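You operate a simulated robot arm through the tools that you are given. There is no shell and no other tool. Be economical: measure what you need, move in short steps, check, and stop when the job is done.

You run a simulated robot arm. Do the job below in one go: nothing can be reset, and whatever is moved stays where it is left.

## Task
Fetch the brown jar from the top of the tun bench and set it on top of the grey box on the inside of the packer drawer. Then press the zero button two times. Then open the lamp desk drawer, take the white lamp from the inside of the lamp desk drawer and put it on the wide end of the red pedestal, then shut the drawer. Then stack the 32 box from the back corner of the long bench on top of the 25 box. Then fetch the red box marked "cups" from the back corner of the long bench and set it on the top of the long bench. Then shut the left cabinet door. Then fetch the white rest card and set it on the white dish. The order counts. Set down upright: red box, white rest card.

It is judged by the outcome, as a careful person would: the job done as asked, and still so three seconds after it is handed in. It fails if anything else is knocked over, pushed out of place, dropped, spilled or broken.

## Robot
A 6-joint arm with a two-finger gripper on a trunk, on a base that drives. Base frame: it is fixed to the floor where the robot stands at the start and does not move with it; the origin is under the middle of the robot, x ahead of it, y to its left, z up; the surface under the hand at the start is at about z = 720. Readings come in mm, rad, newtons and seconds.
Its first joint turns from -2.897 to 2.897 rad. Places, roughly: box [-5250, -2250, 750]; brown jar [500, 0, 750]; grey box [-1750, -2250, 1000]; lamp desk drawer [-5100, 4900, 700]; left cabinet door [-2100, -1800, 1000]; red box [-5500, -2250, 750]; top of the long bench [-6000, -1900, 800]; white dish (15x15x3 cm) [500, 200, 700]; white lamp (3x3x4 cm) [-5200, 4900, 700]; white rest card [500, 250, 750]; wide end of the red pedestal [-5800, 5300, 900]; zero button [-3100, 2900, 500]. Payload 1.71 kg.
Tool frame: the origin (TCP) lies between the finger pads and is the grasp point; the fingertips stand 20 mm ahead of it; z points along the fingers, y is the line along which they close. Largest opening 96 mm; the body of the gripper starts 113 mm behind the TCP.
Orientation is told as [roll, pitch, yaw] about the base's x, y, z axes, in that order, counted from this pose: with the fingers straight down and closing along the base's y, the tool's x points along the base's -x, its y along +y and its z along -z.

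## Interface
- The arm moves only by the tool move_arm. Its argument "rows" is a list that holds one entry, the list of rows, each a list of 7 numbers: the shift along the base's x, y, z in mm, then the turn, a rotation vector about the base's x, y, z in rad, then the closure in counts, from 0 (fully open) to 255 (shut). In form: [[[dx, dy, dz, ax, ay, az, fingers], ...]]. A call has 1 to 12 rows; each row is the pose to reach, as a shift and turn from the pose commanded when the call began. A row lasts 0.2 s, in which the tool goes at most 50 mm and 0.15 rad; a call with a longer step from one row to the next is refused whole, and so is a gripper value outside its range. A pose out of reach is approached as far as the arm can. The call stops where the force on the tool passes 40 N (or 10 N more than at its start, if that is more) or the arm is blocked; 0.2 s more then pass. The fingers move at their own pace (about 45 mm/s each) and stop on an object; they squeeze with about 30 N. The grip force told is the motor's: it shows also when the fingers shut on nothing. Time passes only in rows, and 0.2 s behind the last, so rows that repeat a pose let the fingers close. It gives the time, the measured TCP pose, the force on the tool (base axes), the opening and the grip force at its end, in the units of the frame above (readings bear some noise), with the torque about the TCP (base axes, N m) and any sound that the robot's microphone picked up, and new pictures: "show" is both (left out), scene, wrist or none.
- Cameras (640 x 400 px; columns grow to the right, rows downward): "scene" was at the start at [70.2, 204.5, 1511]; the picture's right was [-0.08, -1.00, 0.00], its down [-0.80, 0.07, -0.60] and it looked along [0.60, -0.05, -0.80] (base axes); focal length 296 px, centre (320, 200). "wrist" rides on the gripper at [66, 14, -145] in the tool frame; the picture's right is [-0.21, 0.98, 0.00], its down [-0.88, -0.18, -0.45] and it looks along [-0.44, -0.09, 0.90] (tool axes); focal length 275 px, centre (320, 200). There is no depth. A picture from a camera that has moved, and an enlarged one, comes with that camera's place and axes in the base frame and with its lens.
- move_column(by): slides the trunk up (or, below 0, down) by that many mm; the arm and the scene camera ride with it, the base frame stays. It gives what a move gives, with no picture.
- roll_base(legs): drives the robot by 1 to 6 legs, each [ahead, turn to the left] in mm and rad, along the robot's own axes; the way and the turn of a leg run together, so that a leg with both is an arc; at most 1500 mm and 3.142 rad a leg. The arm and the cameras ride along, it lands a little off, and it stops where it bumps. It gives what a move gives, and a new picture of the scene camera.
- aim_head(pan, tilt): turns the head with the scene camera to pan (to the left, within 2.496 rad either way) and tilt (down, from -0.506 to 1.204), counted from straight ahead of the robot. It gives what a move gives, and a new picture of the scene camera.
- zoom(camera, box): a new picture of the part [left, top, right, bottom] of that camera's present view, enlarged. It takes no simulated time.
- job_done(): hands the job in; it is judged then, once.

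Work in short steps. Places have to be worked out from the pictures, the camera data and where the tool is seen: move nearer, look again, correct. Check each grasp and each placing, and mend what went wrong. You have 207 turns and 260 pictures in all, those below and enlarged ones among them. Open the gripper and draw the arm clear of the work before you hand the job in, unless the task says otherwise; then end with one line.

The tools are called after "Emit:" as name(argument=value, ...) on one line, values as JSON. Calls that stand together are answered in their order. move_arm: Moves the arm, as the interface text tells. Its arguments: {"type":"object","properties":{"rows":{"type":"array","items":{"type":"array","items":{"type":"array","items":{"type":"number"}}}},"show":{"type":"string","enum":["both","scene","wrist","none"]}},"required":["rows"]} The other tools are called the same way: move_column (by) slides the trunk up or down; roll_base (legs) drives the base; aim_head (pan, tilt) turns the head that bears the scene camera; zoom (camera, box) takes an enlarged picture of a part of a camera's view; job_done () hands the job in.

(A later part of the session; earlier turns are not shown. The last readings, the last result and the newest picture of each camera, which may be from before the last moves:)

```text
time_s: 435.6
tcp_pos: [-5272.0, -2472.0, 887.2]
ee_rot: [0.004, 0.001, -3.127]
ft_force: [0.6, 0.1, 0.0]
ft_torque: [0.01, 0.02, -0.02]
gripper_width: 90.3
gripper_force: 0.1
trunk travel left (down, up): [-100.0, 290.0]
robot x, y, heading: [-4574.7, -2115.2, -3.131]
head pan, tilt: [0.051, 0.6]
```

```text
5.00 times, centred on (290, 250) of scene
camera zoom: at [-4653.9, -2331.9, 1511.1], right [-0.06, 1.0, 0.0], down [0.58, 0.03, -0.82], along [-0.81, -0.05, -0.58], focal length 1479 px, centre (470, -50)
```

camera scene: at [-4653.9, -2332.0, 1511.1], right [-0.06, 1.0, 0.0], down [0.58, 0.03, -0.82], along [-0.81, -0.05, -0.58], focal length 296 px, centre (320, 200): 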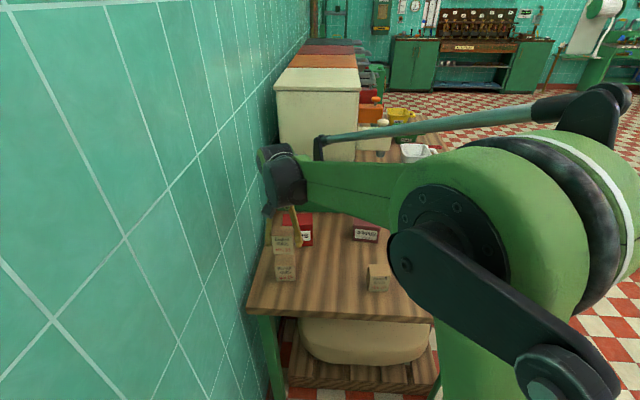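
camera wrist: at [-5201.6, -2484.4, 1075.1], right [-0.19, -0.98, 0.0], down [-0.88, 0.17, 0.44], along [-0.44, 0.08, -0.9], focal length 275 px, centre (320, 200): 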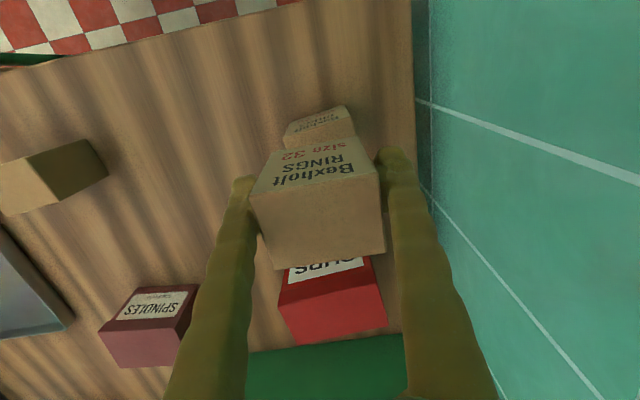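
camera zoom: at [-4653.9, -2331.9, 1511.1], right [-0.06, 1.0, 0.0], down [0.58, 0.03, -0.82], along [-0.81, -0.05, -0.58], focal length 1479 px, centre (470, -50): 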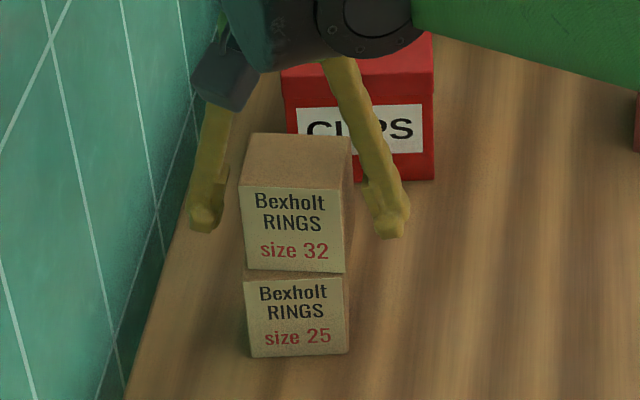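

Stacked neatly. I raise straight up, then move the base 100 mm closer for the CUPS box.

Emit:
move_arm(rows=[[[0, 0, 20, 0, 0, 0, 10], [0, 0, 60, 0, 0, 0, 0], [0, 0, 105, 0, 0, 0, 0], [0, 0, 150, 0, 0, 0, 0], [0, 0, 185, 0, 0, 0, 0], [20, 40, 195, 0, 0, 0, 0], [40, 80, 200, 0, 0, 0, 0], [60, 120, 200, 0, 0, 0, 0], [60, 120, 200, 0, 0, 0, 0]]], show="none")

Emit:
roll_base(legs=[[100, 0]])

Emit:
zoom(camera="scene", box=[240, 100, 480, 300])

```text
time_s: 437.6
tcp_pos: [-5210.6, -2351.6, 1087.5]
ee_rot: [0.004, 0.003, -3.128]
ft_force: [0.6, 0.8, -0.3]
ft_torque: [-0.04, 0.02, 0.0]
gripper_width: 95.9
gripper_force: 0.1
trunk travel left (down, up): [-100.0, 290.0]
robot x, y, heading: [-4574.7, -2118.4, -3.134]
head pan, tilt: [0.051, 0.6]
```

```text
time_s: 439.0
tcp_pos: [-5311.5, -2353.3, 1086.4]
ee_rot: [0.004, 0.002, -3.128]
ft_force: [-0.3, 0.1, -0.4]
ft_torque: [0.03, 0.02, 0.01]
gripper_width: 96.3
gripper_force: 0.0
trunk travel left (down, up): [-100.0, 290.0]
robot x, y, heading: [-4674.3, -2116.4, -3.137]
head pan, tilt: [0.051, 0.6]
camera scene: at [-4754.3, -2332.7, 1511.1], right [-0.06, 1.0, 0.0], down [0.58, 0.03, -0.82], along [-0.81, -0.05, -0.58], focal length 296 px, centre (320, 200)
```

scene: 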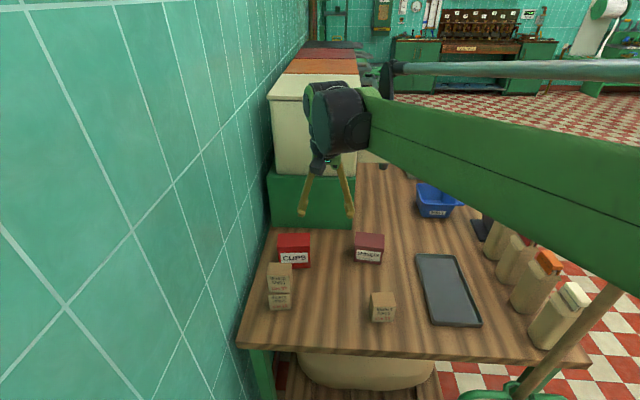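

```text
2.00 times, centred on (360, 200) of scene
camera zoom: at [-4754.3, -2332.7, 1511.1], right [-0.06, 1.0, 0.0], down [0.58, 0.03, -0.82], along [-0.81, -0.05, -0.58], focal length 592 px, centre (240, 200)
```

zoom: 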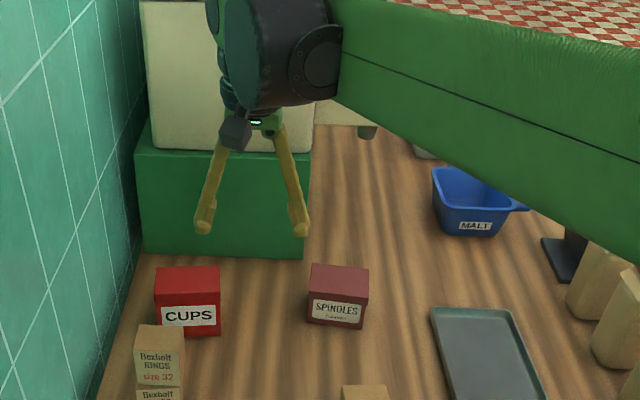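

CUPS box: centre ≈(-5425,-2453), top ≈880, ~100 wide (y) × 58 deep (x). I turn the tool 90° to close along x and move above it.

Emit:
move_arm(rows=[[[-10, -9, -3, 0, 0, 0.1418, 0], [-21, -18, -6, 0, 0, 0.2836, 0], [-31, -27, -9, 0, 0, 0.4254, 0], [-42, -36, -12, 0, 0, 0.5672, 0], [-52, -45, -15, 0, 0, 0.709, 0], [-63, -54, -18, 0, 0, 0.8508, 0], [-73, -63, -21, 0, 0, 0.9926, 0], [-84, -72, -24, 0, 0, 1.1344, 0], [-95, -81, -27, 0, 0, 1.2762, 0], [-105, -90, -30, 0, 0, 1.418, 0], [-114, -100, -36, 0, 0, 1.56, 0], [-114, -100, -36, 0, 0, 1.56, 0]]])

Emit:
zoom(camera="scene", box=[240, 160, 400, 320])

```text
time_s: 441.6
tcp_pos: [-5411.0, -2454.0, 1059.8]
ee_rot: [0.005, -0.015, -1.568]
ft_force: [-0.1, 0.6, 0.1]
ft_torque: [0.02, -0.02, 0.0]
gripper_width: 95.7
gripper_force: 0.1
trunk travel left (down, up): [-100.0, 290.0]
robot x, y, heading: [-4674.3, -2118.8, -3.132]
head pan, tilt: [0.051, 0.6]
camera scene: at [-4755.2, -2332.9, 1511.1], right [-0.06, 1.0, 0.0], down [0.58, 0.03, -0.82], along [-0.81, -0.05, -0.58], focal length 296 px, centre (320, 200)
camera wrist: at [-5397.2, -2385.1, 1201.8], right [0.98, -0.2, 0.01], down [-0.18, -0.87, 0.46], along [-0.09, -0.45, -0.89], focal length 275 px, centre (320, 200)
```

scene: 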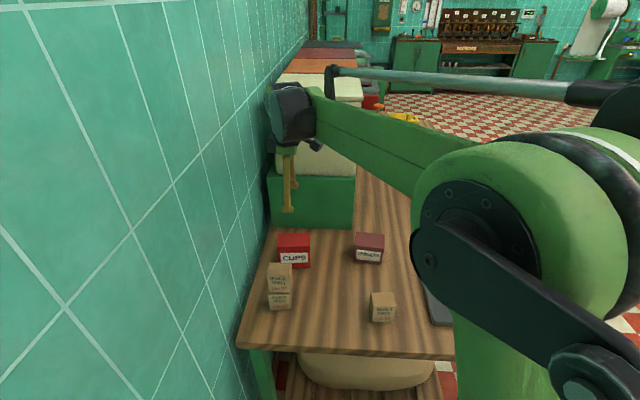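
wrist: 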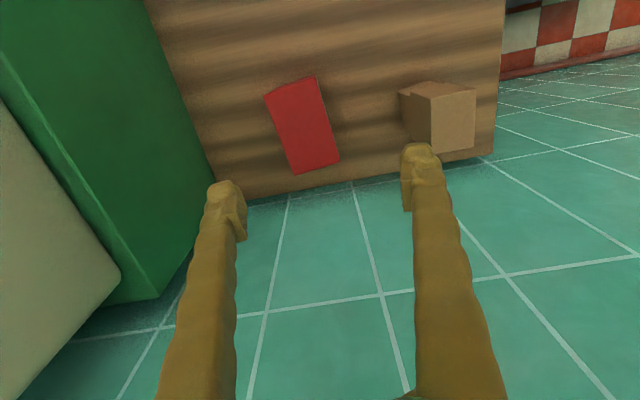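

```text
2.50 times, centred on (320, 240) of scene
camera zoom: at [-4755.2, -2332.9, 1511.1], right [-0.06, 1.0, 0.0], down [0.58, 0.03, -0.82], along [-0.81, -0.05, -0.58], focal length 739 px, centre (320, 100)
```

zoom: 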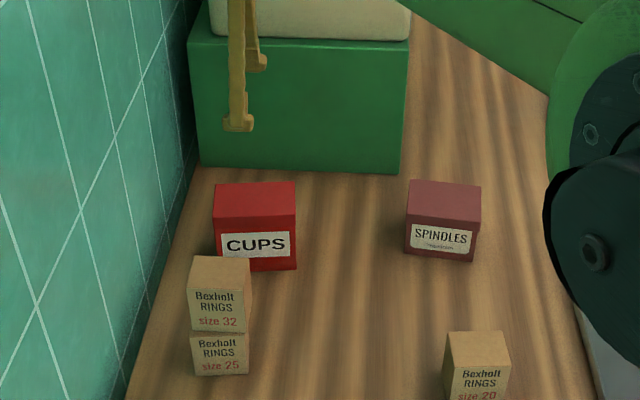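

CUPS top centre ≈(-5429,-2451), yawed ~0.13 rad. Align and lower to just above it.

Emit:
move_arm(rows=[[[-9, 1, -40, 0, 0, 0.07, 0], [-18, 3, -80, 0, 0, 0.13, 0], [-18, 3, -115, 0, 0, 0.13, 0], [-18, 3, -130, 0, 0, 0.13, 0], [-18, 3, -130, 0, 0, 0.13, 0]]])

Emit:
zoom(camera="scene", box=[240, 180, 360, 300])

```text
time_s: 442.8
tcp_pos: [-5429.5, -2451.0, 929.1]
ee_rot: [0.006, -0.014, -1.437]
ft_force: [0.1, -0.6, -0.5]
ft_torque: [0.01, -0.02, -0.01]
gripper_width: 95.9
gripper_force: 0.1
trunk travel left (down, up): [-100.0, 290.0]
robot x, y, heading: [-4678.9, -2117.8, -3.134]
head pan, tilt: [0.051, 0.6]
camera scene: at [-4755.0, -2332.8, 1511.1], right [-0.06, 1.0, 0.0], down [0.58, 0.03, -0.82], along [-0.81, -0.05, -0.58], focal length 296 px, centre (320, 200)
camera wrist: at [-5423.8, -2381.4, 1071.4], right [1.0, -0.07, 0.01], down [-0.07, -0.89, 0.46], along [-0.03, -0.46, -0.89], focal length 275 px, centre (320, 200)
```

scene: 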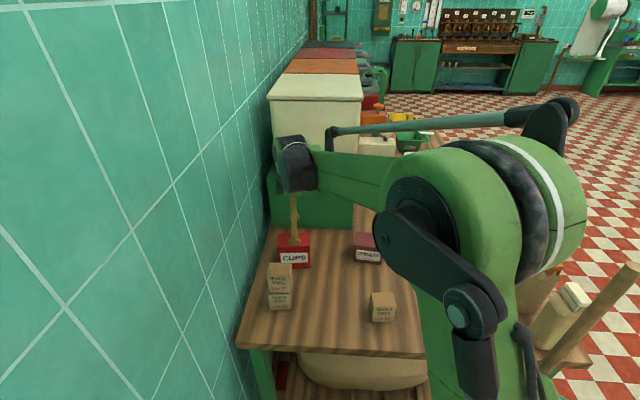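
wrist: 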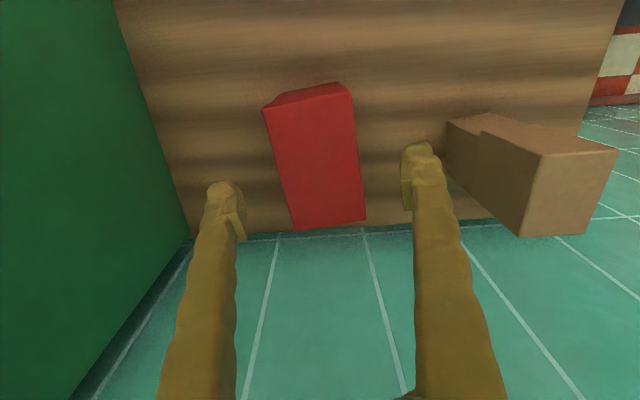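

```text
3.33 times, centred on (300, 240) of scene
camera zoom: at [-4755.0, -2332.8, 1511.1], right [-0.06, 1.0, 0.0], down [0.58, 0.03, -0.82], along [-0.81, -0.05, -0.58], focal length 986 px, centre (387, 67)
```

zoom: 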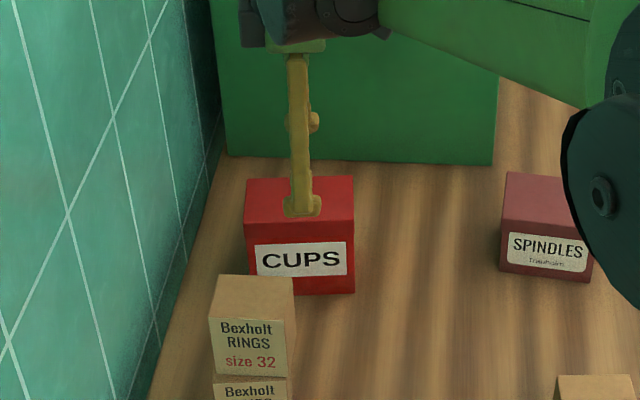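

Centred. Rotate 0.07 more, descend to z≈824 and grip.

Emit:
move_arm(rows=[[[0, 1, -35, 0, 0, 0.07, 0], [0, 1, -70, 0, 0, 0.07, 0], [0, 1, -100, 0, 0, 0.07, 0], [0, 1, -105, 0, 0, 0.07, 0], [0, 1, -105, 0, 0, 0.07, 255], [0, 1, -105, 0, 0, 0.07, 255], [0, 1, -105, 0, 0, 0.07, 255], [0, 1, -105, 0, 0, 0.07, 255]]], show="wrist")

```text
time_s: 444.6
tcp_pos: [-5428.3, -2449.1, 823.7]
ee_rot: [0.003, -0.015, -1.368]
ft_force: [-0.1, 1.3, 1.9]
ft_torque: [-0.05, 0.11, -0.08]
gripper_width: 69.2
gripper_force: 29.7
trunk travel left (down, up): [-100.0, 290.0]
robot x, y, heading: [-4672.4, -2117.9, -3.133]
head pan, tilt: [0.051, 0.6]
camera wrist: at [-5428.4, -2378.8, 965.7], right [1.0, 0.0, 0.01], down [-0.01, -0.89, 0.46], along [0.0, -0.46, -0.89], focal length 275 px, centre (320, 200)
```

wrist: 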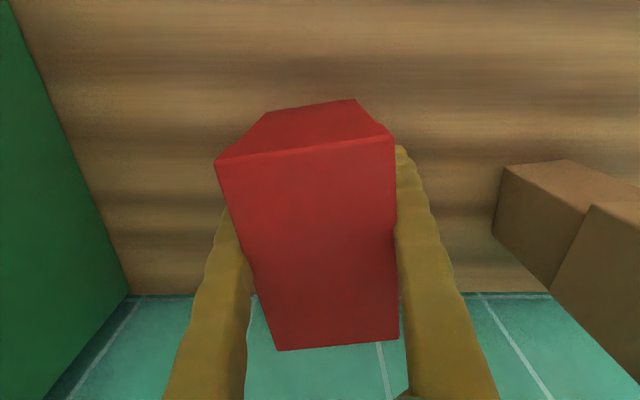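

Gripped at 69 mm. Lift 140 mm and carry toward the free middle of the bench (-5600,-2100).

Emit:
move_arm(rows=[[[0, 0, 30, 0, 0, 0, 255], [0, 0, 70, 0, 0, 0, 255], [0, 0, 110, 0, 0, 0, 255], [0, 20, 140, 0, 0, 0, 255], [-20, 60, 140, 0, 0, 0, 255], [-40, 100, 140, 0, 0, 0, 255], [-60, 140, 140, 0, 0, 0, 255], [-80, 180, 140, 0, 0, 0, 255], [-100, 220, 140, 0, 0, 0, 255], [-120, 260, 140, 0, 0, 0, 255], [-140, 300, 140, 0, 0, 0, 255], [-155, 340, 140, 0, 0, 0, 255]]])

Emit:
zoom(camera="scene", box=[260, 140, 460, 310])

```text
time_s: 447.2
tcp_pos: [-5583.2, -2109.5, 963.6]
ee_rot: [0.006, -0.014, -1.369]
ft_force: [0.8, 0.5, -1.7]
ft_torque: [0.06, 0.0, 0.01]
gripper_width: 67.2
gripper_force: 30.2
trunk travel left (down, up): [-100.0, 290.0]
robot x, y, heading: [-4676.8, -2119.5, -3.125]
head pan, tilt: [0.051, 0.6]
camera scene: at [-4755.0, -2333.4, 1511.0], right [-0.06, 1.0, 0.0], down [0.58, 0.03, -0.82], along [-0.81, -0.05, -0.58], focal length 296 px, centre (320, 200)
camera wrist: at [-5582.8, -2039.2, 1105.8], right [1.0, 0.0, 0.01], down [-0.01, -0.89, 0.46], along [0.0, -0.46, -0.89], focal length 275 px, centre (320, 200)
```

scene: 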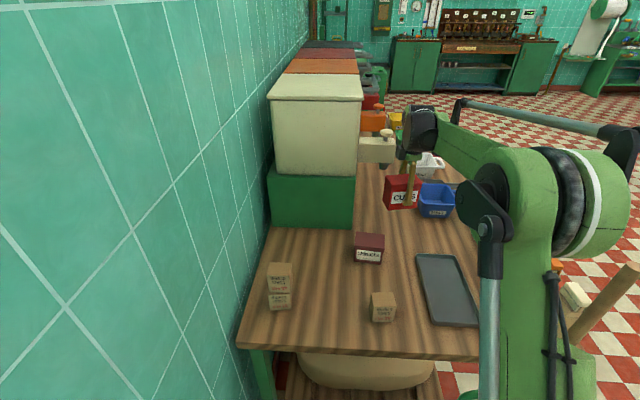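
wrist: 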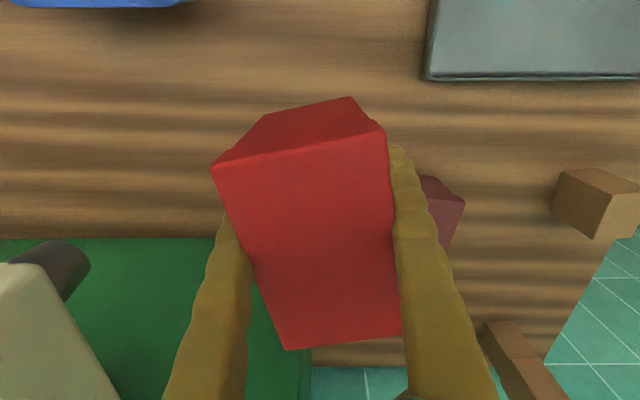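

```text
2.35 times, centred on (360, 225) of scene
camera zoom: at [-4755.0, -2333.4, 1511.0], right [-0.06, 1.0, 0.0], down [0.58, 0.03, -0.82], along [-0.81, -0.05, -0.58], focal length 696 px, centre (226, 141)
```

zoom: 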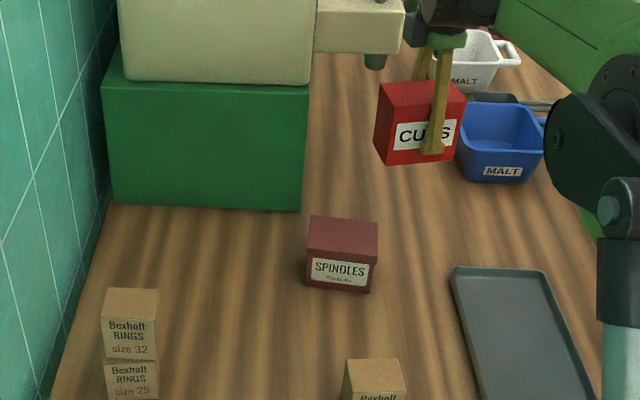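

Free space below. Lower to a few mm above the bench.

Emit:
move_arm(rows=[[[0, 0, -40, 0, 0, 0, 255], [0, 0, -80, 0, 0, 0, 255], [0, 0, -115, 0, 0, 0, 255], [0, 0, -130, 0, 0, 0, 255], [0, 0, -133, 0, 0, 0, 255], [0, 0, -133, 0, 0, 0, 255]]], show="none")

Emit:
zoom(camera="scene", box=[340, 140, 460, 270])

```text
time_s: 448.6
tcp_pos: [-5582.5, -2108.1, 831.6]
ee_rot: [0.005, -0.013, -1.368]
ft_force: [0.3, 0.6, -2.2]
ft_torque: [0.04, -0.01, 0.01]
gripper_width: 67.5
gripper_force: 30.3
trunk travel left (down, up): [-100.0, 290.0]
robot x, y, heading: [-4678.5, -2117.8, -3.127]
head pan, tilt: [0.051, 0.6]
```

```text
3.08 times, centred on (400, 205) of scene
camera zoom: at [-4755.3, -2332.7, 1511.1], right [-0.06, 1.0, 0.0], down [0.58, 0.03, -0.82], along [-0.81, -0.05, -0.58], focal length 910 px, centre (74, 185)
```

zoom: 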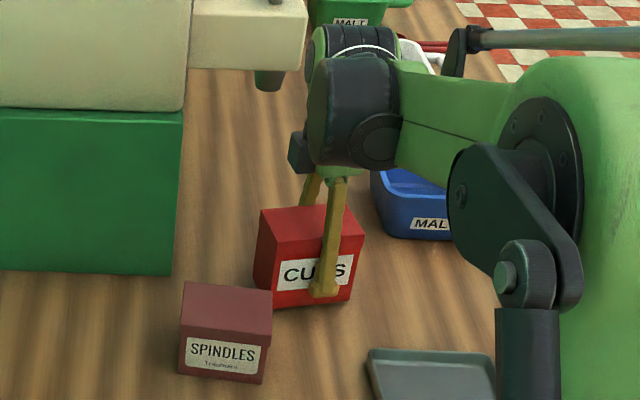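

Close to the surface; creep 4 mm, then check.

Emit:
move_arm(rows=[[[0, 0, -3, 0, 0, 0, 255], [0, 0, -5, 0, 0, 0, 255], [0, 0, -5, 0, 0, 0, 255]]], show="none")

```text
time_s: 449.4
tcp_pos: [-5582.4, -2110.2, 826.6]
ee_rot: [0.006, -0.014, -1.369]
ft_force: [0.2, 0.2, -2.4]
ft_torque: [0.01, 0.0, 0.0]
gripper_width: 67.5
gripper_force: 30.1
trunk travel left (down, up): [-100.0, 290.0]
robot x, y, heading: [-4676.6, -2114.4, -3.13]
head pan, tilt: [0.051, 0.6]
```

Emit:
move_arm(rows=[[[0, 0, -2, 0, 0, 0, 255], [0, 0, -3, 0, 0, 0, 255], [0, 0, -3, 0, 0, 0, 255]]], show="none")

```text
time_s: 450.2
tcp_pos: [-5581.0, -2109.1, 823.6]
ee_rot: [0.003, -0.013, -1.37]
ft_force: [-3.8, 1.0, 22.2]
ft_torque: [0.03, 0.3, -0.02]
gripper_width: 67.7
gripper_force: 30.4
trunk travel left (down, up): [-100.0, 290.0]
robot x, y, heading: [-4677.2, -2115.9, -3.131]
head pan, tilt: [0.051, 0.6]
```

On the bench (22 N). Unload 1 mm and open.

Emit:
move_arm(rows=[[[0, 0, 1, 0, 0, 0, 255], [0, 0, 1, 0, 0, 0, 40], [0, 0, 1, 0, 0, 0, 0], [0, 0, 1, 0, 0, 0, 0], [0, 0, 1, 0, 0, 0, 0], [0, 0, 40, 0, 0, 0, 0], [0, 0, 85, 0, 0, 0, 0], [0, 0, 130, 0, 0, 0, 0], [0, 0, 175, 0, 0, 0, 0], [0, 0, 215, 0, 0, 0, 0]]])

Emit:
zoom(camera="scene", box=[260, 140, 460, 310])

```text
time_s: 452.4
tcp_pos: [-5581.3, -2108.3, 1037.2]
ee_rot: [0.005, -0.015, -1.368]
ft_force: [0.3, -0.3, 0.4]
ft_torque: [0.0, -0.02, 0.03]
gripper_width: 96.2
gripper_force: 0.0
trunk travel left (down, up): [-100.0, 290.0]
robot x, y, heading: [-4679.5, -2120.3, -3.131]
head pan, tilt: [0.051, 0.6]
camera scene: at [-4755.2, -2332.7, 1511.1], right [-0.06, 1.0, 0.0], down [0.58, 0.03, -0.82], along [-0.81, -0.05, -0.58], focal length 296 px, centre (320, 200)
camera wrist: at [-5581.6, -2039.1, 1180.1], right [1.0, 0.0, 0.01], down [-0.01, -0.89, 0.46], along [0.0, -0.46, -0.89], focal length 275 px, centre (320, 200)
```

scene: 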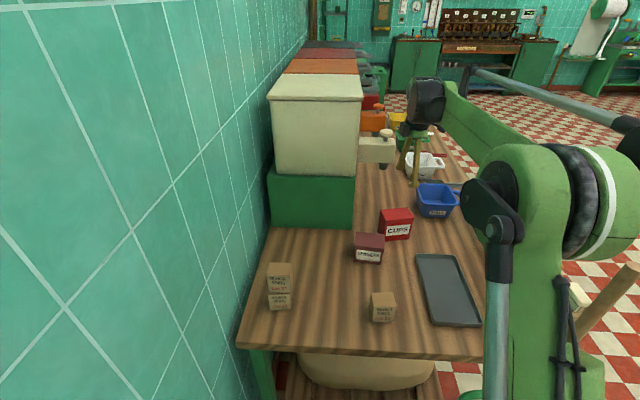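
wrist: 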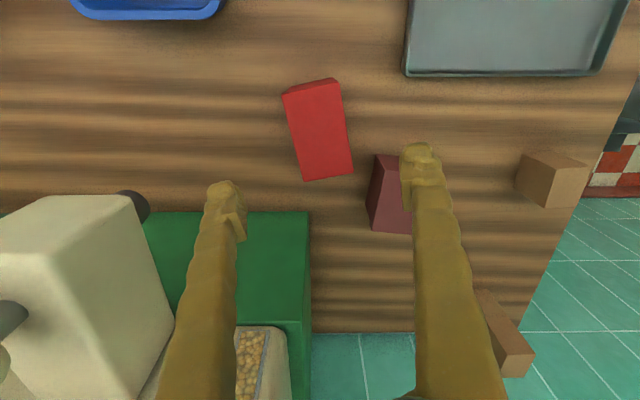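

```text
2.35 times, centred on (360, 225) of scene
camera zoom: at [-4755.2, -2332.7, 1511.1], right [-0.06, 1.0, 0.0], down [0.58, 0.03, -0.82], along [-0.81, -0.05, -0.58], focal length 696 px, centre (226, 141)
```

zoom: 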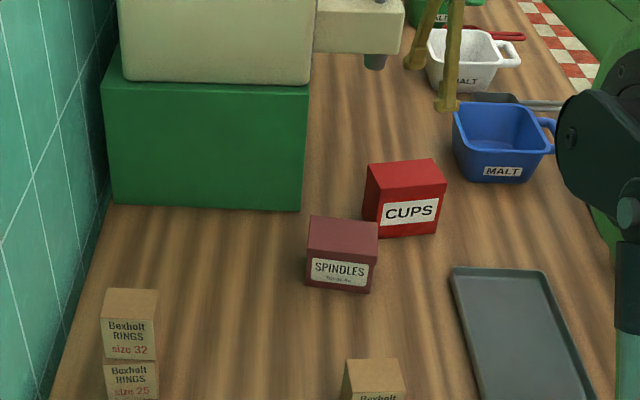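

CUPS box stands upright on the bench top. Now the cabinet door: back away, tuck the arm, then drive around to in front of the cabinet.

Emit:
roll_base(legs=[[-700, 0]])

Emit:
move_arm(rows=[[[45, 0, 5, 0, 0, 0, 100], [90, 0, 10, 0, 0, 0, 200], [135, 0, 15, 0, 0, 0, 255], [180, 0, 20, 0, 0, 0, 255], [225, 0, 25, 0, 0, 0, 255], [270, 0, 30, 0, 0, 0, 255], [315, 0, 35, 0, 0, 0, 255], [360, 0, 40, 0, 0, 0, 255], [405, 0, 45, 0, 0, 0, 255], [450, 0, 50, 0, 0, 0, 255]]], show="none")

Emit:
roll_base(legs=[[0, -2.417], [1453, 0], [0, -0.736], [480, 0], [0, -1.571]])

```text
time_s: 457.5
tcp_pos: [-4874.4, -2096.1, 1037.6]
ee_rot: [0.006, -0.015, -1.379]
ft_force: [-0.7, 0.1, 0.4]
ft_torque: [0.01, 0.0, -0.02]
gripper_width: 96.0
gripper_force: 0.0
trunk travel left (down, up): [-100.0, 290.0]
robot x, y, heading: [-3973.6, -2116.1, 3.137]
head pan, tilt: [0.051, 0.6]
camera scene: at [-4050.6, -2328.9, 1511.1], right [-0.05, 1.0, 0.0], down [0.58, 0.03, -0.82], along [-0.81, -0.04, -0.58], focal length 296 px, centre (320, 200)
```

scene: 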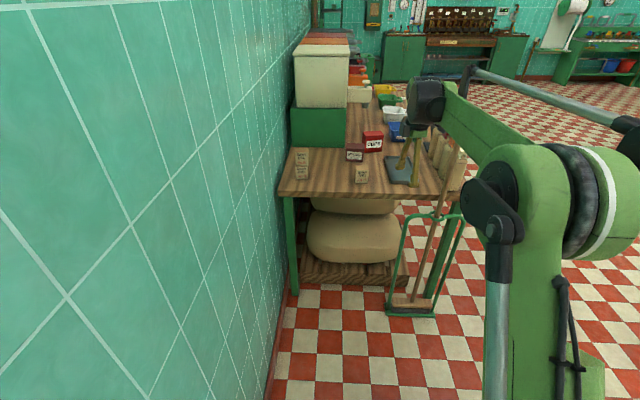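

```text
time_s: 459.7
tcp_pos: [-4404.7, -2096.7, 1102.5]
ee_rot: [-0.011, -0.01, -1.379]
ft_force: [0.7, -0.3, 0.1]
ft_torque: [-0.02, 0.05, 0.0]
gripper_width: 0.2
gripper_force: 29.8
trunk travel left (down, up): [-100.0, 290.0]
robot x, y, heading: [-3967.9, -2114.2, 3.145]
head pan, tilt: [0.051, 0.6]
```

```text
time_s: 490.5
tcp_pos: [-2421.7, -1606.6, 1101.7]
ee_rot: [-0.011, -0.01, 0.183]
ft_force: [-0.2, 0.2, -0.9]
ft_torque: [-0.01, -0.03, -0.01]
gripper_width: 0.0
gripper_force: 29.6
trunk travel left (down, up): [-100.0, 290.0]
robot x, y, heading: [-2397.0, -1168.9, -1.585]
head pan, tilt: [0.051, 0.6]
camera scene: at [-2182.1, -1251.2, 1511.1], right [-1.0, -0.04, 0.0], down [-0.02, 0.58, -0.82], along [0.03, -0.82, -0.58], focal length 296 px, centre (320, 200)
```

scene: 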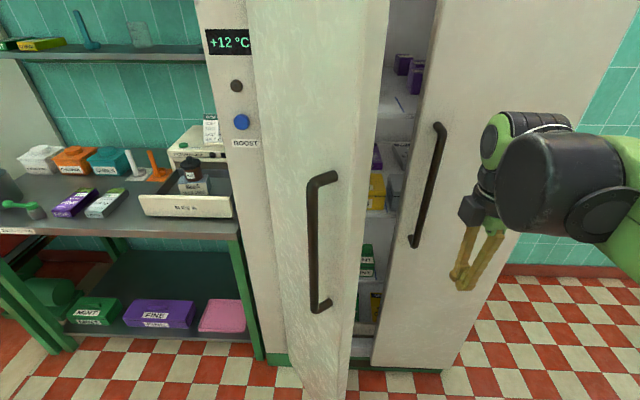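

Door: hinge ≈(-2085,-1960), free edge ≈(-2275,-1710), handle z 800–1213. I'll push its face above the handle with forward-pointing closed fingers. Back up 200 mm and raise the trunk first.

Emit:
roll_base(legs=[[-200, 0]])

Emit:
move_column(by=100)

Emit:
move_arm(rows=[[[17, 0, 10, -0.14, 0, 0, 255], [33, 0, 20, -0.28, 0, 0, 255], [50, 0, 30, -0.43, 0, 0, 255], [67, 0, 40, -0.57, 0, 0, 255], [83, 0, 50, -0.71, 0, 0, 255], [100, 0, 60, -0.86, 0, 0, 255], [117, -10, 70, -1.0, 0, 0, 255], [133, -20, 75, -1.14, 0, 0, 255], [150, -40, 80, -1.28, 0, 0, 255], [167, -60, 85, -1.43, 0, 0, 255], [183, -80, 90, -1.56, 0, 0, 255], [183, -100, 90, -1.56, 0, 0, 255]]])

```text
time_s: 492.4
tcp_pos: [-2417.1, -1395.1, 1105.2]
ee_rot: [-0.02, -0.01, 0.186]
ft_force: [0.3, 0.1, 0.3]
ft_torque: [-0.06, 0.01, 0.04]
gripper_width: 0.4
gripper_force: 29.4
trunk travel left (down, up): [-100.0, 290.0]
robot x, y, heading: [-2394.0, -965.7, -1.577]
head pan, tilt: [0.051, 0.6]
camera scene: at [-2180.1, -1038.9, 1511.7], right [-1.0, -0.04, 0.0], down [-0.02, 0.57, -0.82], along [0.04, -0.82, -0.57], focal length 296 px, centre (320, 200)
```

scene: 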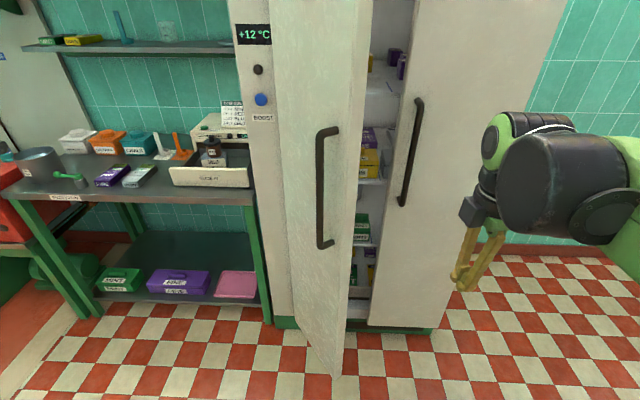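

```text
time_s: 493.8
tcp_pos: [-2417.6, -1390.7, 1207.9]
ee_rot: [-0.026, -0.008, 0.186]
ft_force: [0.5, 0.0, -0.6]
ft_torque: [0.05, -0.01, 0.01]
gripper_width: 0.1
gripper_force: 29.1
trunk travel left (down, up): [-200.0, 190.0]
robot x, y, heading: [-2395.0, -962.0, -1.576]
head pan, tilt: [0.051, 0.6]
```

```text
time_s: 496.4
tcp_pos: [-2234.9, -1487.1, 1298.0]
ee_rot: [-1.584, 0.186, 0.011]
ft_force: [-0.4, 0.3, -0.4]
ft_torque: [0.03, -0.01, -0.02]
gripper_width: 0.1
gripper_force: 29.7
trunk travel left (down, up): [-200.0, 190.0]
robot x, y, heading: [-2395.6, -970.0, -1.578]
head pan, tilt: [0.051, 0.6]
camera scene: at [-2180.0, -1050.6, 1611.1], right [-1.0, -0.04, 0.0], down [-0.02, 0.58, -0.82], along [0.04, -0.82, -0.58], focal length 296 px, centre (320, 200)
camera wrist: at [-2304.0, -1343.0, 1293.1], right [0.02, -0.01, -1.0], down [0.89, 0.46, 0.01], along [0.46, -0.89, 0.02], focal length 275 px, centre (320, 200)
```

scene: 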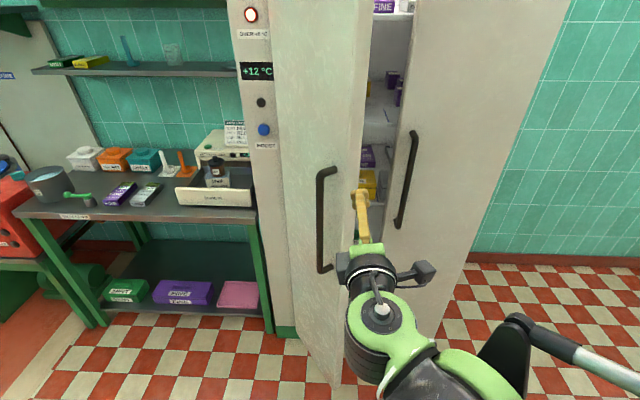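
wrist: 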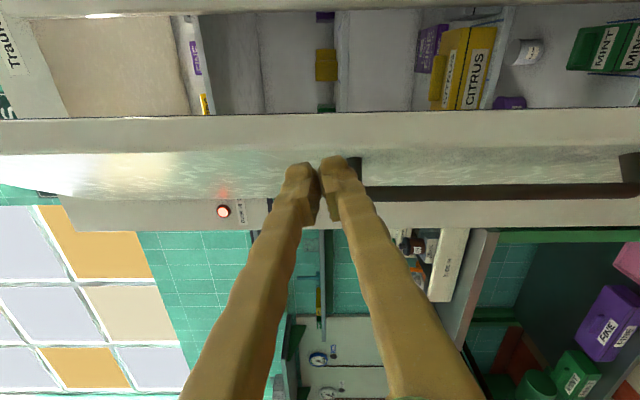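

The free edge is nearer, ≈(-2216,-1700) (door ~63° open). I shift 75 mm to +x so the fingers meet its outer face, and advance to just before contact.

Emit:
move_arm(rows=[[[40, 0, 0, 0, 0, 0, 255], [75, 0, 2, 0, 0, 0, 255], [75, -45, 2, 0, 0, 0, 255], [75, -90, 2, 0, 0, 0, 255], [75, -135, 2, 0, 0, 0, 255], [75, -175, 2, 0, 0, 0, 255], [75, -215, 2, 0, 0, 0, 255], [75, -250, 2, 0, 0, 0, 255], [75, -250, 2, 0, 0, 0, 255]]])

```text
time_s: 498.4
tcp_pos: [-2158.9, -1739.1, 1299.0]
ee_rot: [-1.585, 0.187, 0.01]
ft_force: [0.0, -0.1, -0.3]
ft_torque: [-0.02, -0.01, -0.03]
gripper_width: 0.0
gripper_force: 29.2
trunk travel left (down, up): [-200.0, 190.0]
robot x, y, heading: [-2399.2, -968.7, -1.576]
head pan, tilt: [0.051, 0.6]
camera scene: at [-2179.9, -1051.9, 1611.0], right [-1.0, -0.04, 0.0], down [-0.02, 0.58, -0.82], along [0.04, -0.82, -0.58], focal length 296 px, centre (320, 200)
camera wrist: at [-2227.6, -1595.3, 1293.5], right [0.02, -0.01, -1.0], down [0.89, 0.46, 0.01], along [0.46, -0.89, 0.02], focal length 275 px, centre (320, 200)
```

scene: 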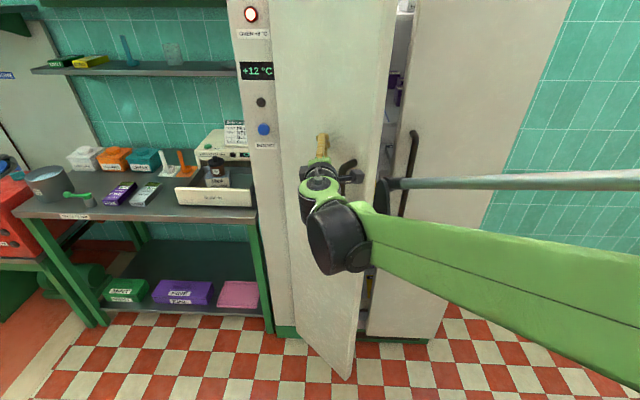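
wrist: 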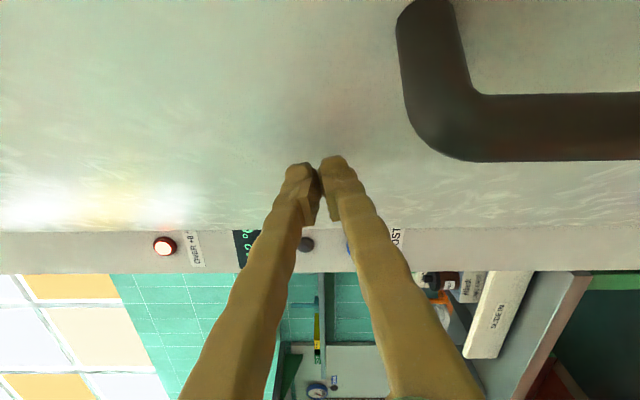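

The fingers are already moving the door. Continue along the closing arc.

Emit:
move_arm(rows=[[[-25, -33, 0, 0, 0, 0, 255], [-50, -62, 0, 0, 0, 0, 255], [-75, -83, 0, 0, 0, 0, 255], [-95, -103, 0, 0, 0, 0, 255], [-110, -125, 0, 0, 0, 0, 255], [-124, -148, 0, 0, 0, 0, 255], [-133, -172, 0, 0, 0, 0, 255], [-141, -192, 0, 0, 0, 0, 255]]])

```text
time_s: 499.9
tcp_pos: [-2286.7, -1868.3, 1316.5]
ee_rot: [-1.6, 0.186, 0.013]
ft_force: [-0.5, 0.5, 0.3]
ft_torque: [0.02, -0.04, 0.02]
gripper_width: 0.1
gripper_force: 29.8
trunk travel left (down, up): [-200.0, 190.0]
robot x, y, heading: [-2394.4, -966.0, -1.573]
head pan, tilt: [0.051, 0.6]
stopped in row 7: the force on the tool passed its limit at 68 N (the readings are from after the stop); the commanded pose is now the measured one
camera scene: at [-2180.5, -1045.6, 1611.5], right [-1.0, -0.04, 0.0], down [-0.02, 0.57, -0.82], along [0.04, -0.82, -0.57], focal length 296 px, centre (320, 200)
camera wrist: at [-2355.4, -1724.1, 1308.4], right [0.02, -0.03, -1.0], down [0.89, 0.46, 0.01], along [0.46, -0.89, 0.03], focal length 275 px, centre (320, 200)
```

scene: 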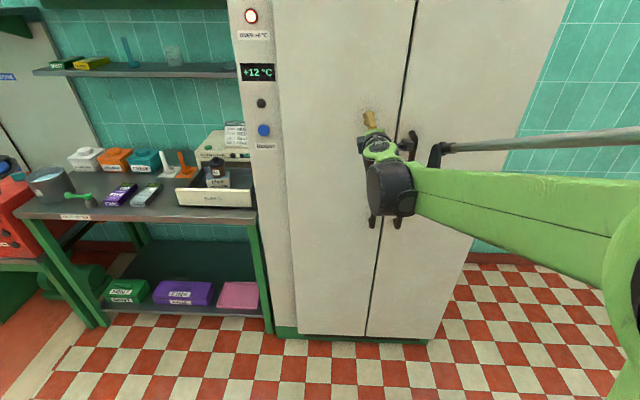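
wrist: 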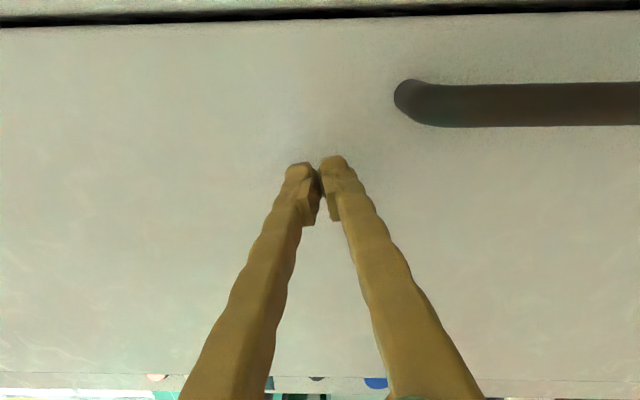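

The door appears flush. I withdraw the hand straight back, then check.

Emit:
move_arm(rows=[[[0, 30, 0, 0, 0, 0, 255], [0, 75, 0, 0, 0, 0, 255], [0, 120, 0, 0, 0, 0, 255], [0, 165, 0, 0, 0, 0, 255], [0, 210, 0, 0.1, 0, 0, 255], [0, 250, 0, 0.24, 0, 0, 255], [0, 280, 0, 0.38, 0, 0, 255], [0, 300, 0, 0.52, 0, 0, 255], [0, 320, 0, 0.66, 0, 0, 255], [0, 340, 0, 0.8, 0, 0, 255], [0, 360, 0, 0.94, 0, 0, 255], [0, 380, 0, 1.08, 0, 0, 255]]], show="none")

Emit:
move_arm(rows=[[[0, 10, -10, 0.13, 0, 0, 255], [0, 20, -20, 0.26, 0, 0, 255], [0, 30, -30, 0.39, 0, 0, 255], [0, 40, -40, 0.5, 0, 0, 255], [-40, 60, -50, 0.5, 0, 0, 255], [-80, 80, -60, 0.5, 0, 0, 255], [-80, 80, -60, 0.5, 0, 0, 255]]], show="scene")

Emit:
zoom(camera="scene", box=[220, 0, 500, 360])

```text
time_s: 502.5
tcp_pos: [-2285.3, -1494.4, 1312.0]
ee_rot: [-0.51, 0.078, 0.172]
ft_force: [0.0, -0.2, -1.0]
ft_torque: [-0.02, 0.0, 0.02]
gripper_width: 0.3
gripper_force: 29.6
trunk travel left (down, up): [-200.0, 190.0]
robot x, y, heading: [-2395.0, -968.8, -1.58]
head pan, tilt: [0.051, 0.6]
```

```text
time_s: 504.1
tcp_pos: [-2369.6, -1416.5, 1254.1]
ee_rot: [-0.02, -0.014, 0.188]
ft_force: [0.5, 0.2, 0.7]
ft_torque: [-0.05, -0.04, 0.02]
gripper_width: 0.0
gripper_force: 29.6
trunk travel left (down, up): [-200.0, 190.0]
robot x, y, heading: [-2397.1, -965.4, -1.577]
head pan, tilt: [0.051, 0.6]
camera scene: at [-2180.6, -1050.8, 1611.2], right [-1.0, -0.04, 0.0], down [-0.02, 0.58, -0.82], along [0.04, -0.82, -0.58], focal length 296 px, centre (320, 200)
```

scene: 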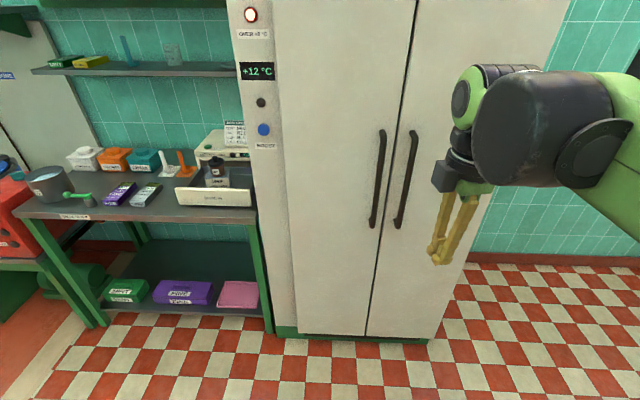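

```text
1.11 times, centred on (360, 180) of scene
camera zoom: at [-2180.6, -1050.8, 1611.2], right [-1.0, -0.04, 0.0], down [-0.02, 0.58, -0.82], along [0.04, -0.82, -0.58], focal length 329 px, centre (276, 222)
```

zoom: 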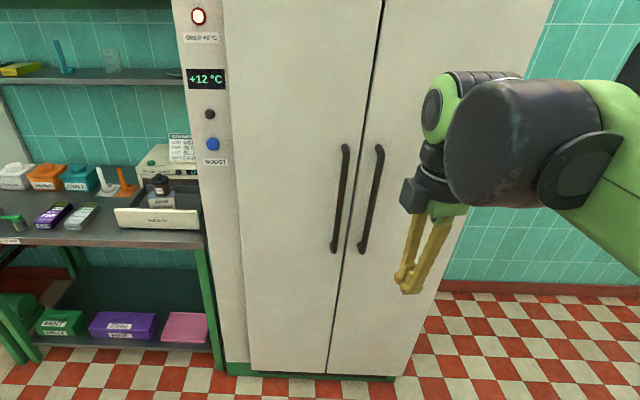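

Door is shut and the jar still sits on the box. Now back to the tun bench for the rest card: drive along y≈-1350, then to (-350,0).

Emit:
roll_base(legs=[[350, 0], [0, 1.577], [1500, 0], [200, 0], [0, 1.318], [1370, 0]])

Emit:
move_column(by=-75)

```text
time_s: 538.4
tcp_pos: [-276.5, 428.8, 1255.4]
ee_rot: [-0.018, -0.015, 3.1]
ft_force: [0.7, -0.5, 0.6]
ft_torque: [0.02, -0.04, 0.01]
gripper_width: 0.0
gripper_force: 28.9
trunk travel left (down, up): [-200.0, 190.0]
robot x, y, heading: [-350.3, -13.4, 1.333]
head pan, tilt: [0.051, 0.6]
camera scene: at [-538.3, 115.8, 1611.1], right [0.98, -0.18, 0.0], down [-0.11, -0.57, -0.82], along [0.15, 0.8, -0.58], focal length 296 px, centre (320, 200)
```

scene: 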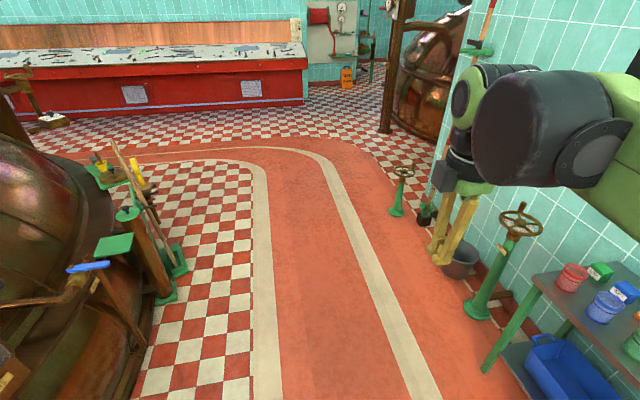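

```text
time_s: 539.5
tcp_pos: [-275.6, 431.7, 1178.9]
ee_rot: [-0.018, -0.013, 3.097]
ft_force: [0.5, 3.6, -0.3]
ft_torque: [-0.53, 0.13, 0.01]
gripper_width: 0.1
gripper_force: 29.4
trunk travel left (down, up): [-125.0, 265.0]
robot x, y, heading: [-352.5, -12.4, 1.331]
head pan, tilt: [0.051, 0.6]
```

Turn to face the bench and move up to it.

Emit:
roll_base(legs=[[0, -1.331], [345, 0]])

Emit:
aim_head(pan=-0.084, tilt=0.9)

Emit:
zoom(camera="scene", box=[240, 140, 440, 270])

```text
time_s: 547.4
tcp_pos: [423.3, 25.5, 1184.9]
ee_rot: [-0.034, -0.01, 1.778]
ft_force: [0.2, 0.6, -0.4]
ft_torque: [0.0, -0.05, 0.01]
gripper_width: 0.0
gripper_force: 30.2
trunk travel left (down, up): [-125.0, 265.0]
robot x, y, heading: [-6.8, -15.6, 0.02]
head pan, tilt: [0.051, 0.6]
camera scene: at [73.4, 203.9, 1536.1], right [0.06, -1.0, 0.0], down [-0.58, -0.04, -0.82], along [0.81, 0.05, -0.58], focal length 296 px, centre (320, 200)
```

scene: 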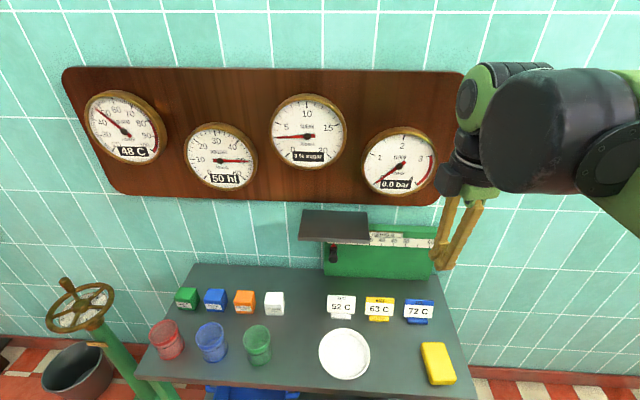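

```text
time_s: 548.1
tcp_pos: [412.3, 25.7, 1189.6]
ee_rot: [-0.045, -0.009, 1.779]
ft_force: [0.8, -0.4, 0.2]
ft_torque: [-0.03, 0.0, 0.02]
gripper_width: 0.0
gripper_force: 29.6
trunk travel left (down, up): [-125.0, 265.0]
robot x, y, heading: [-8.3, -13.4, 0.014]
head pan, tilt: [-0.084, 0.901]
camera scene: at [26.6, 192.5, 1512.7], right [-0.07, -1.0, 0.0], down [-0.78, 0.05, -0.63], along [0.63, -0.04, -0.78], focal length 296 px, centre (320, 200)
```

scene: 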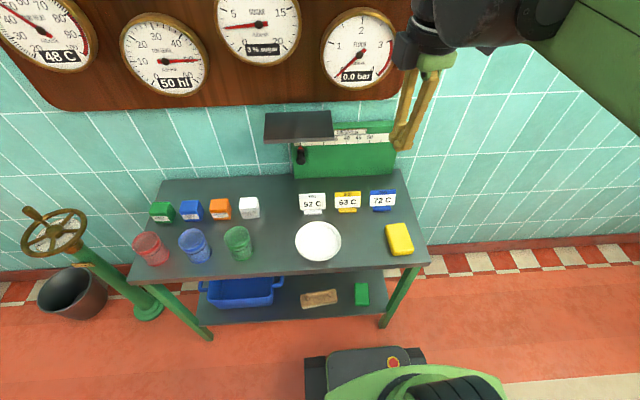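

```text
3.08 times, centred on (340, 205) of scene
camera zoom: at [26.6, 192.5, 1512.7], right [-0.07, -1.0, 0.0], down [-0.78, 0.05, -0.63], along [0.63, -0.04, -0.78], focal length 910 px, centre (258, 185)
```

zoom: 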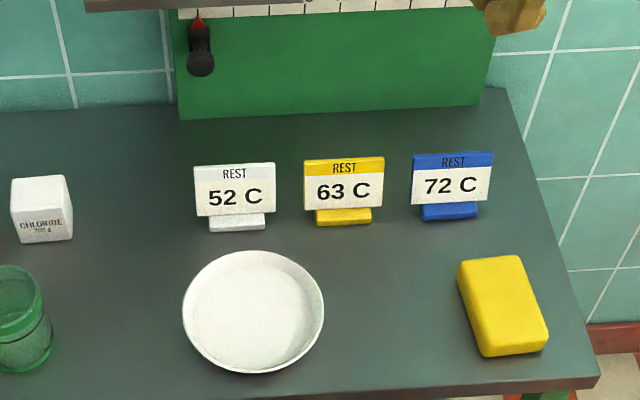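

White "52 C" card: foot front ≈(605,178), panel ≈84 mm wide, dish ≈(500,166). I move above the card with the fingers closing along x and look.

Emit:
move_arm(rows=[[[24, 18, -24, 0.04, 0, -0.1, 200], [48, 36, -48, 0.04, 0, -0.2, 100], [72, 54, -72, 0.04, 0, -0.2, 80], [96, 72, -96, 0.04, 0, -0.2, 80], [120, 90, -120, 0.04, 0, -0.2, 80], [144, 108, -144, 0.04, 0, -0.2, 80], [168, 126, -168, 0.04, 0, -0.2, 80], [192, 140, -192, 0.04, 0, -0.2, 80], [205, 150, -215, 0.04, 0, -0.2, 80], [205, 150, -215, 0.04, 0, -0.2, 80]]])

Emit:
zoom(camera="wrist", box=[160, 40, 480, 240])

```text
time_s: 550.4
tcp_pos: [612.0, 176.9, 975.3]
ee_rot: [-0.052, -0.049, 1.579]
ft_force: [-0.3, -0.1, -0.4]
ft_torque: [-0.03, 0.07, 0.02]
gripper_width: 65.9
gripper_force: 0.0
trunk travel left (down, up): [-125.0, 265.0]
robot x, y, heading: [-6.9, -13.0, 0.011]
head pan, tilt: [-0.084, 0.901]
camera scene: at [61.2, 193.1, 1511.5], right [-0.07, -1.0, 0.0], down [-0.79, 0.05, -0.61], along [0.61, -0.04, -0.79], focal length 296 px, centre (320, 200)
camera wrist: at [591.6, 105.9, 1115.1], right [-0.98, 0.2, -0.04], down [0.15, 0.86, 0.49], along [0.13, 0.48, -0.87], focal length 275 px, centre (320, 200)
```

scene: 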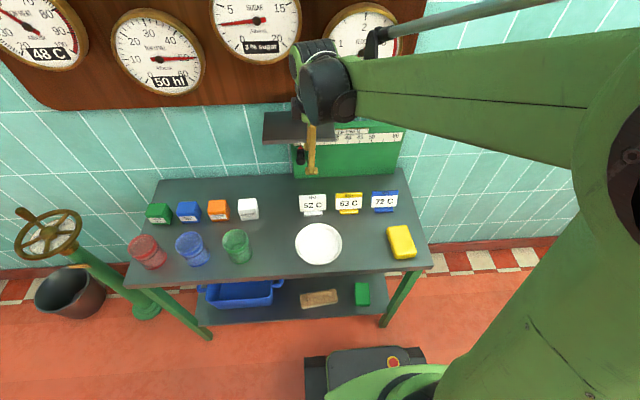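
wrist: 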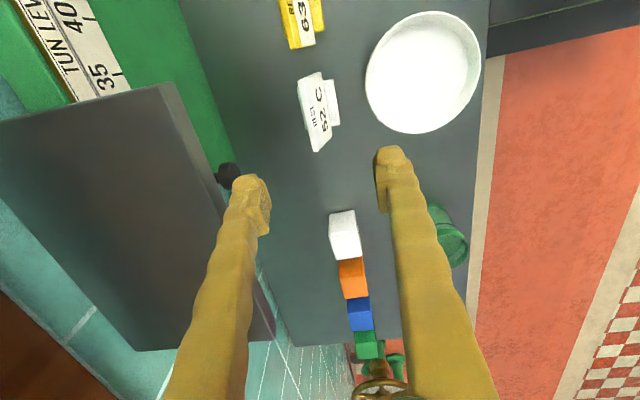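

```text
2.00 times, centred on (320, 140) of wrist
camera zoom: at [591.6, 105.9, 1115.1], right [-0.98, 0.2, -0.04], down [0.15, 0.86, 0.49], along [0.13, 0.48, -0.87], focal length 551 px, centre (320, 320)
```

zoom: 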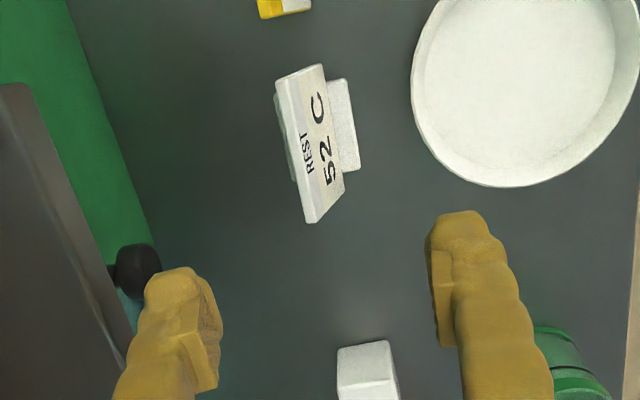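

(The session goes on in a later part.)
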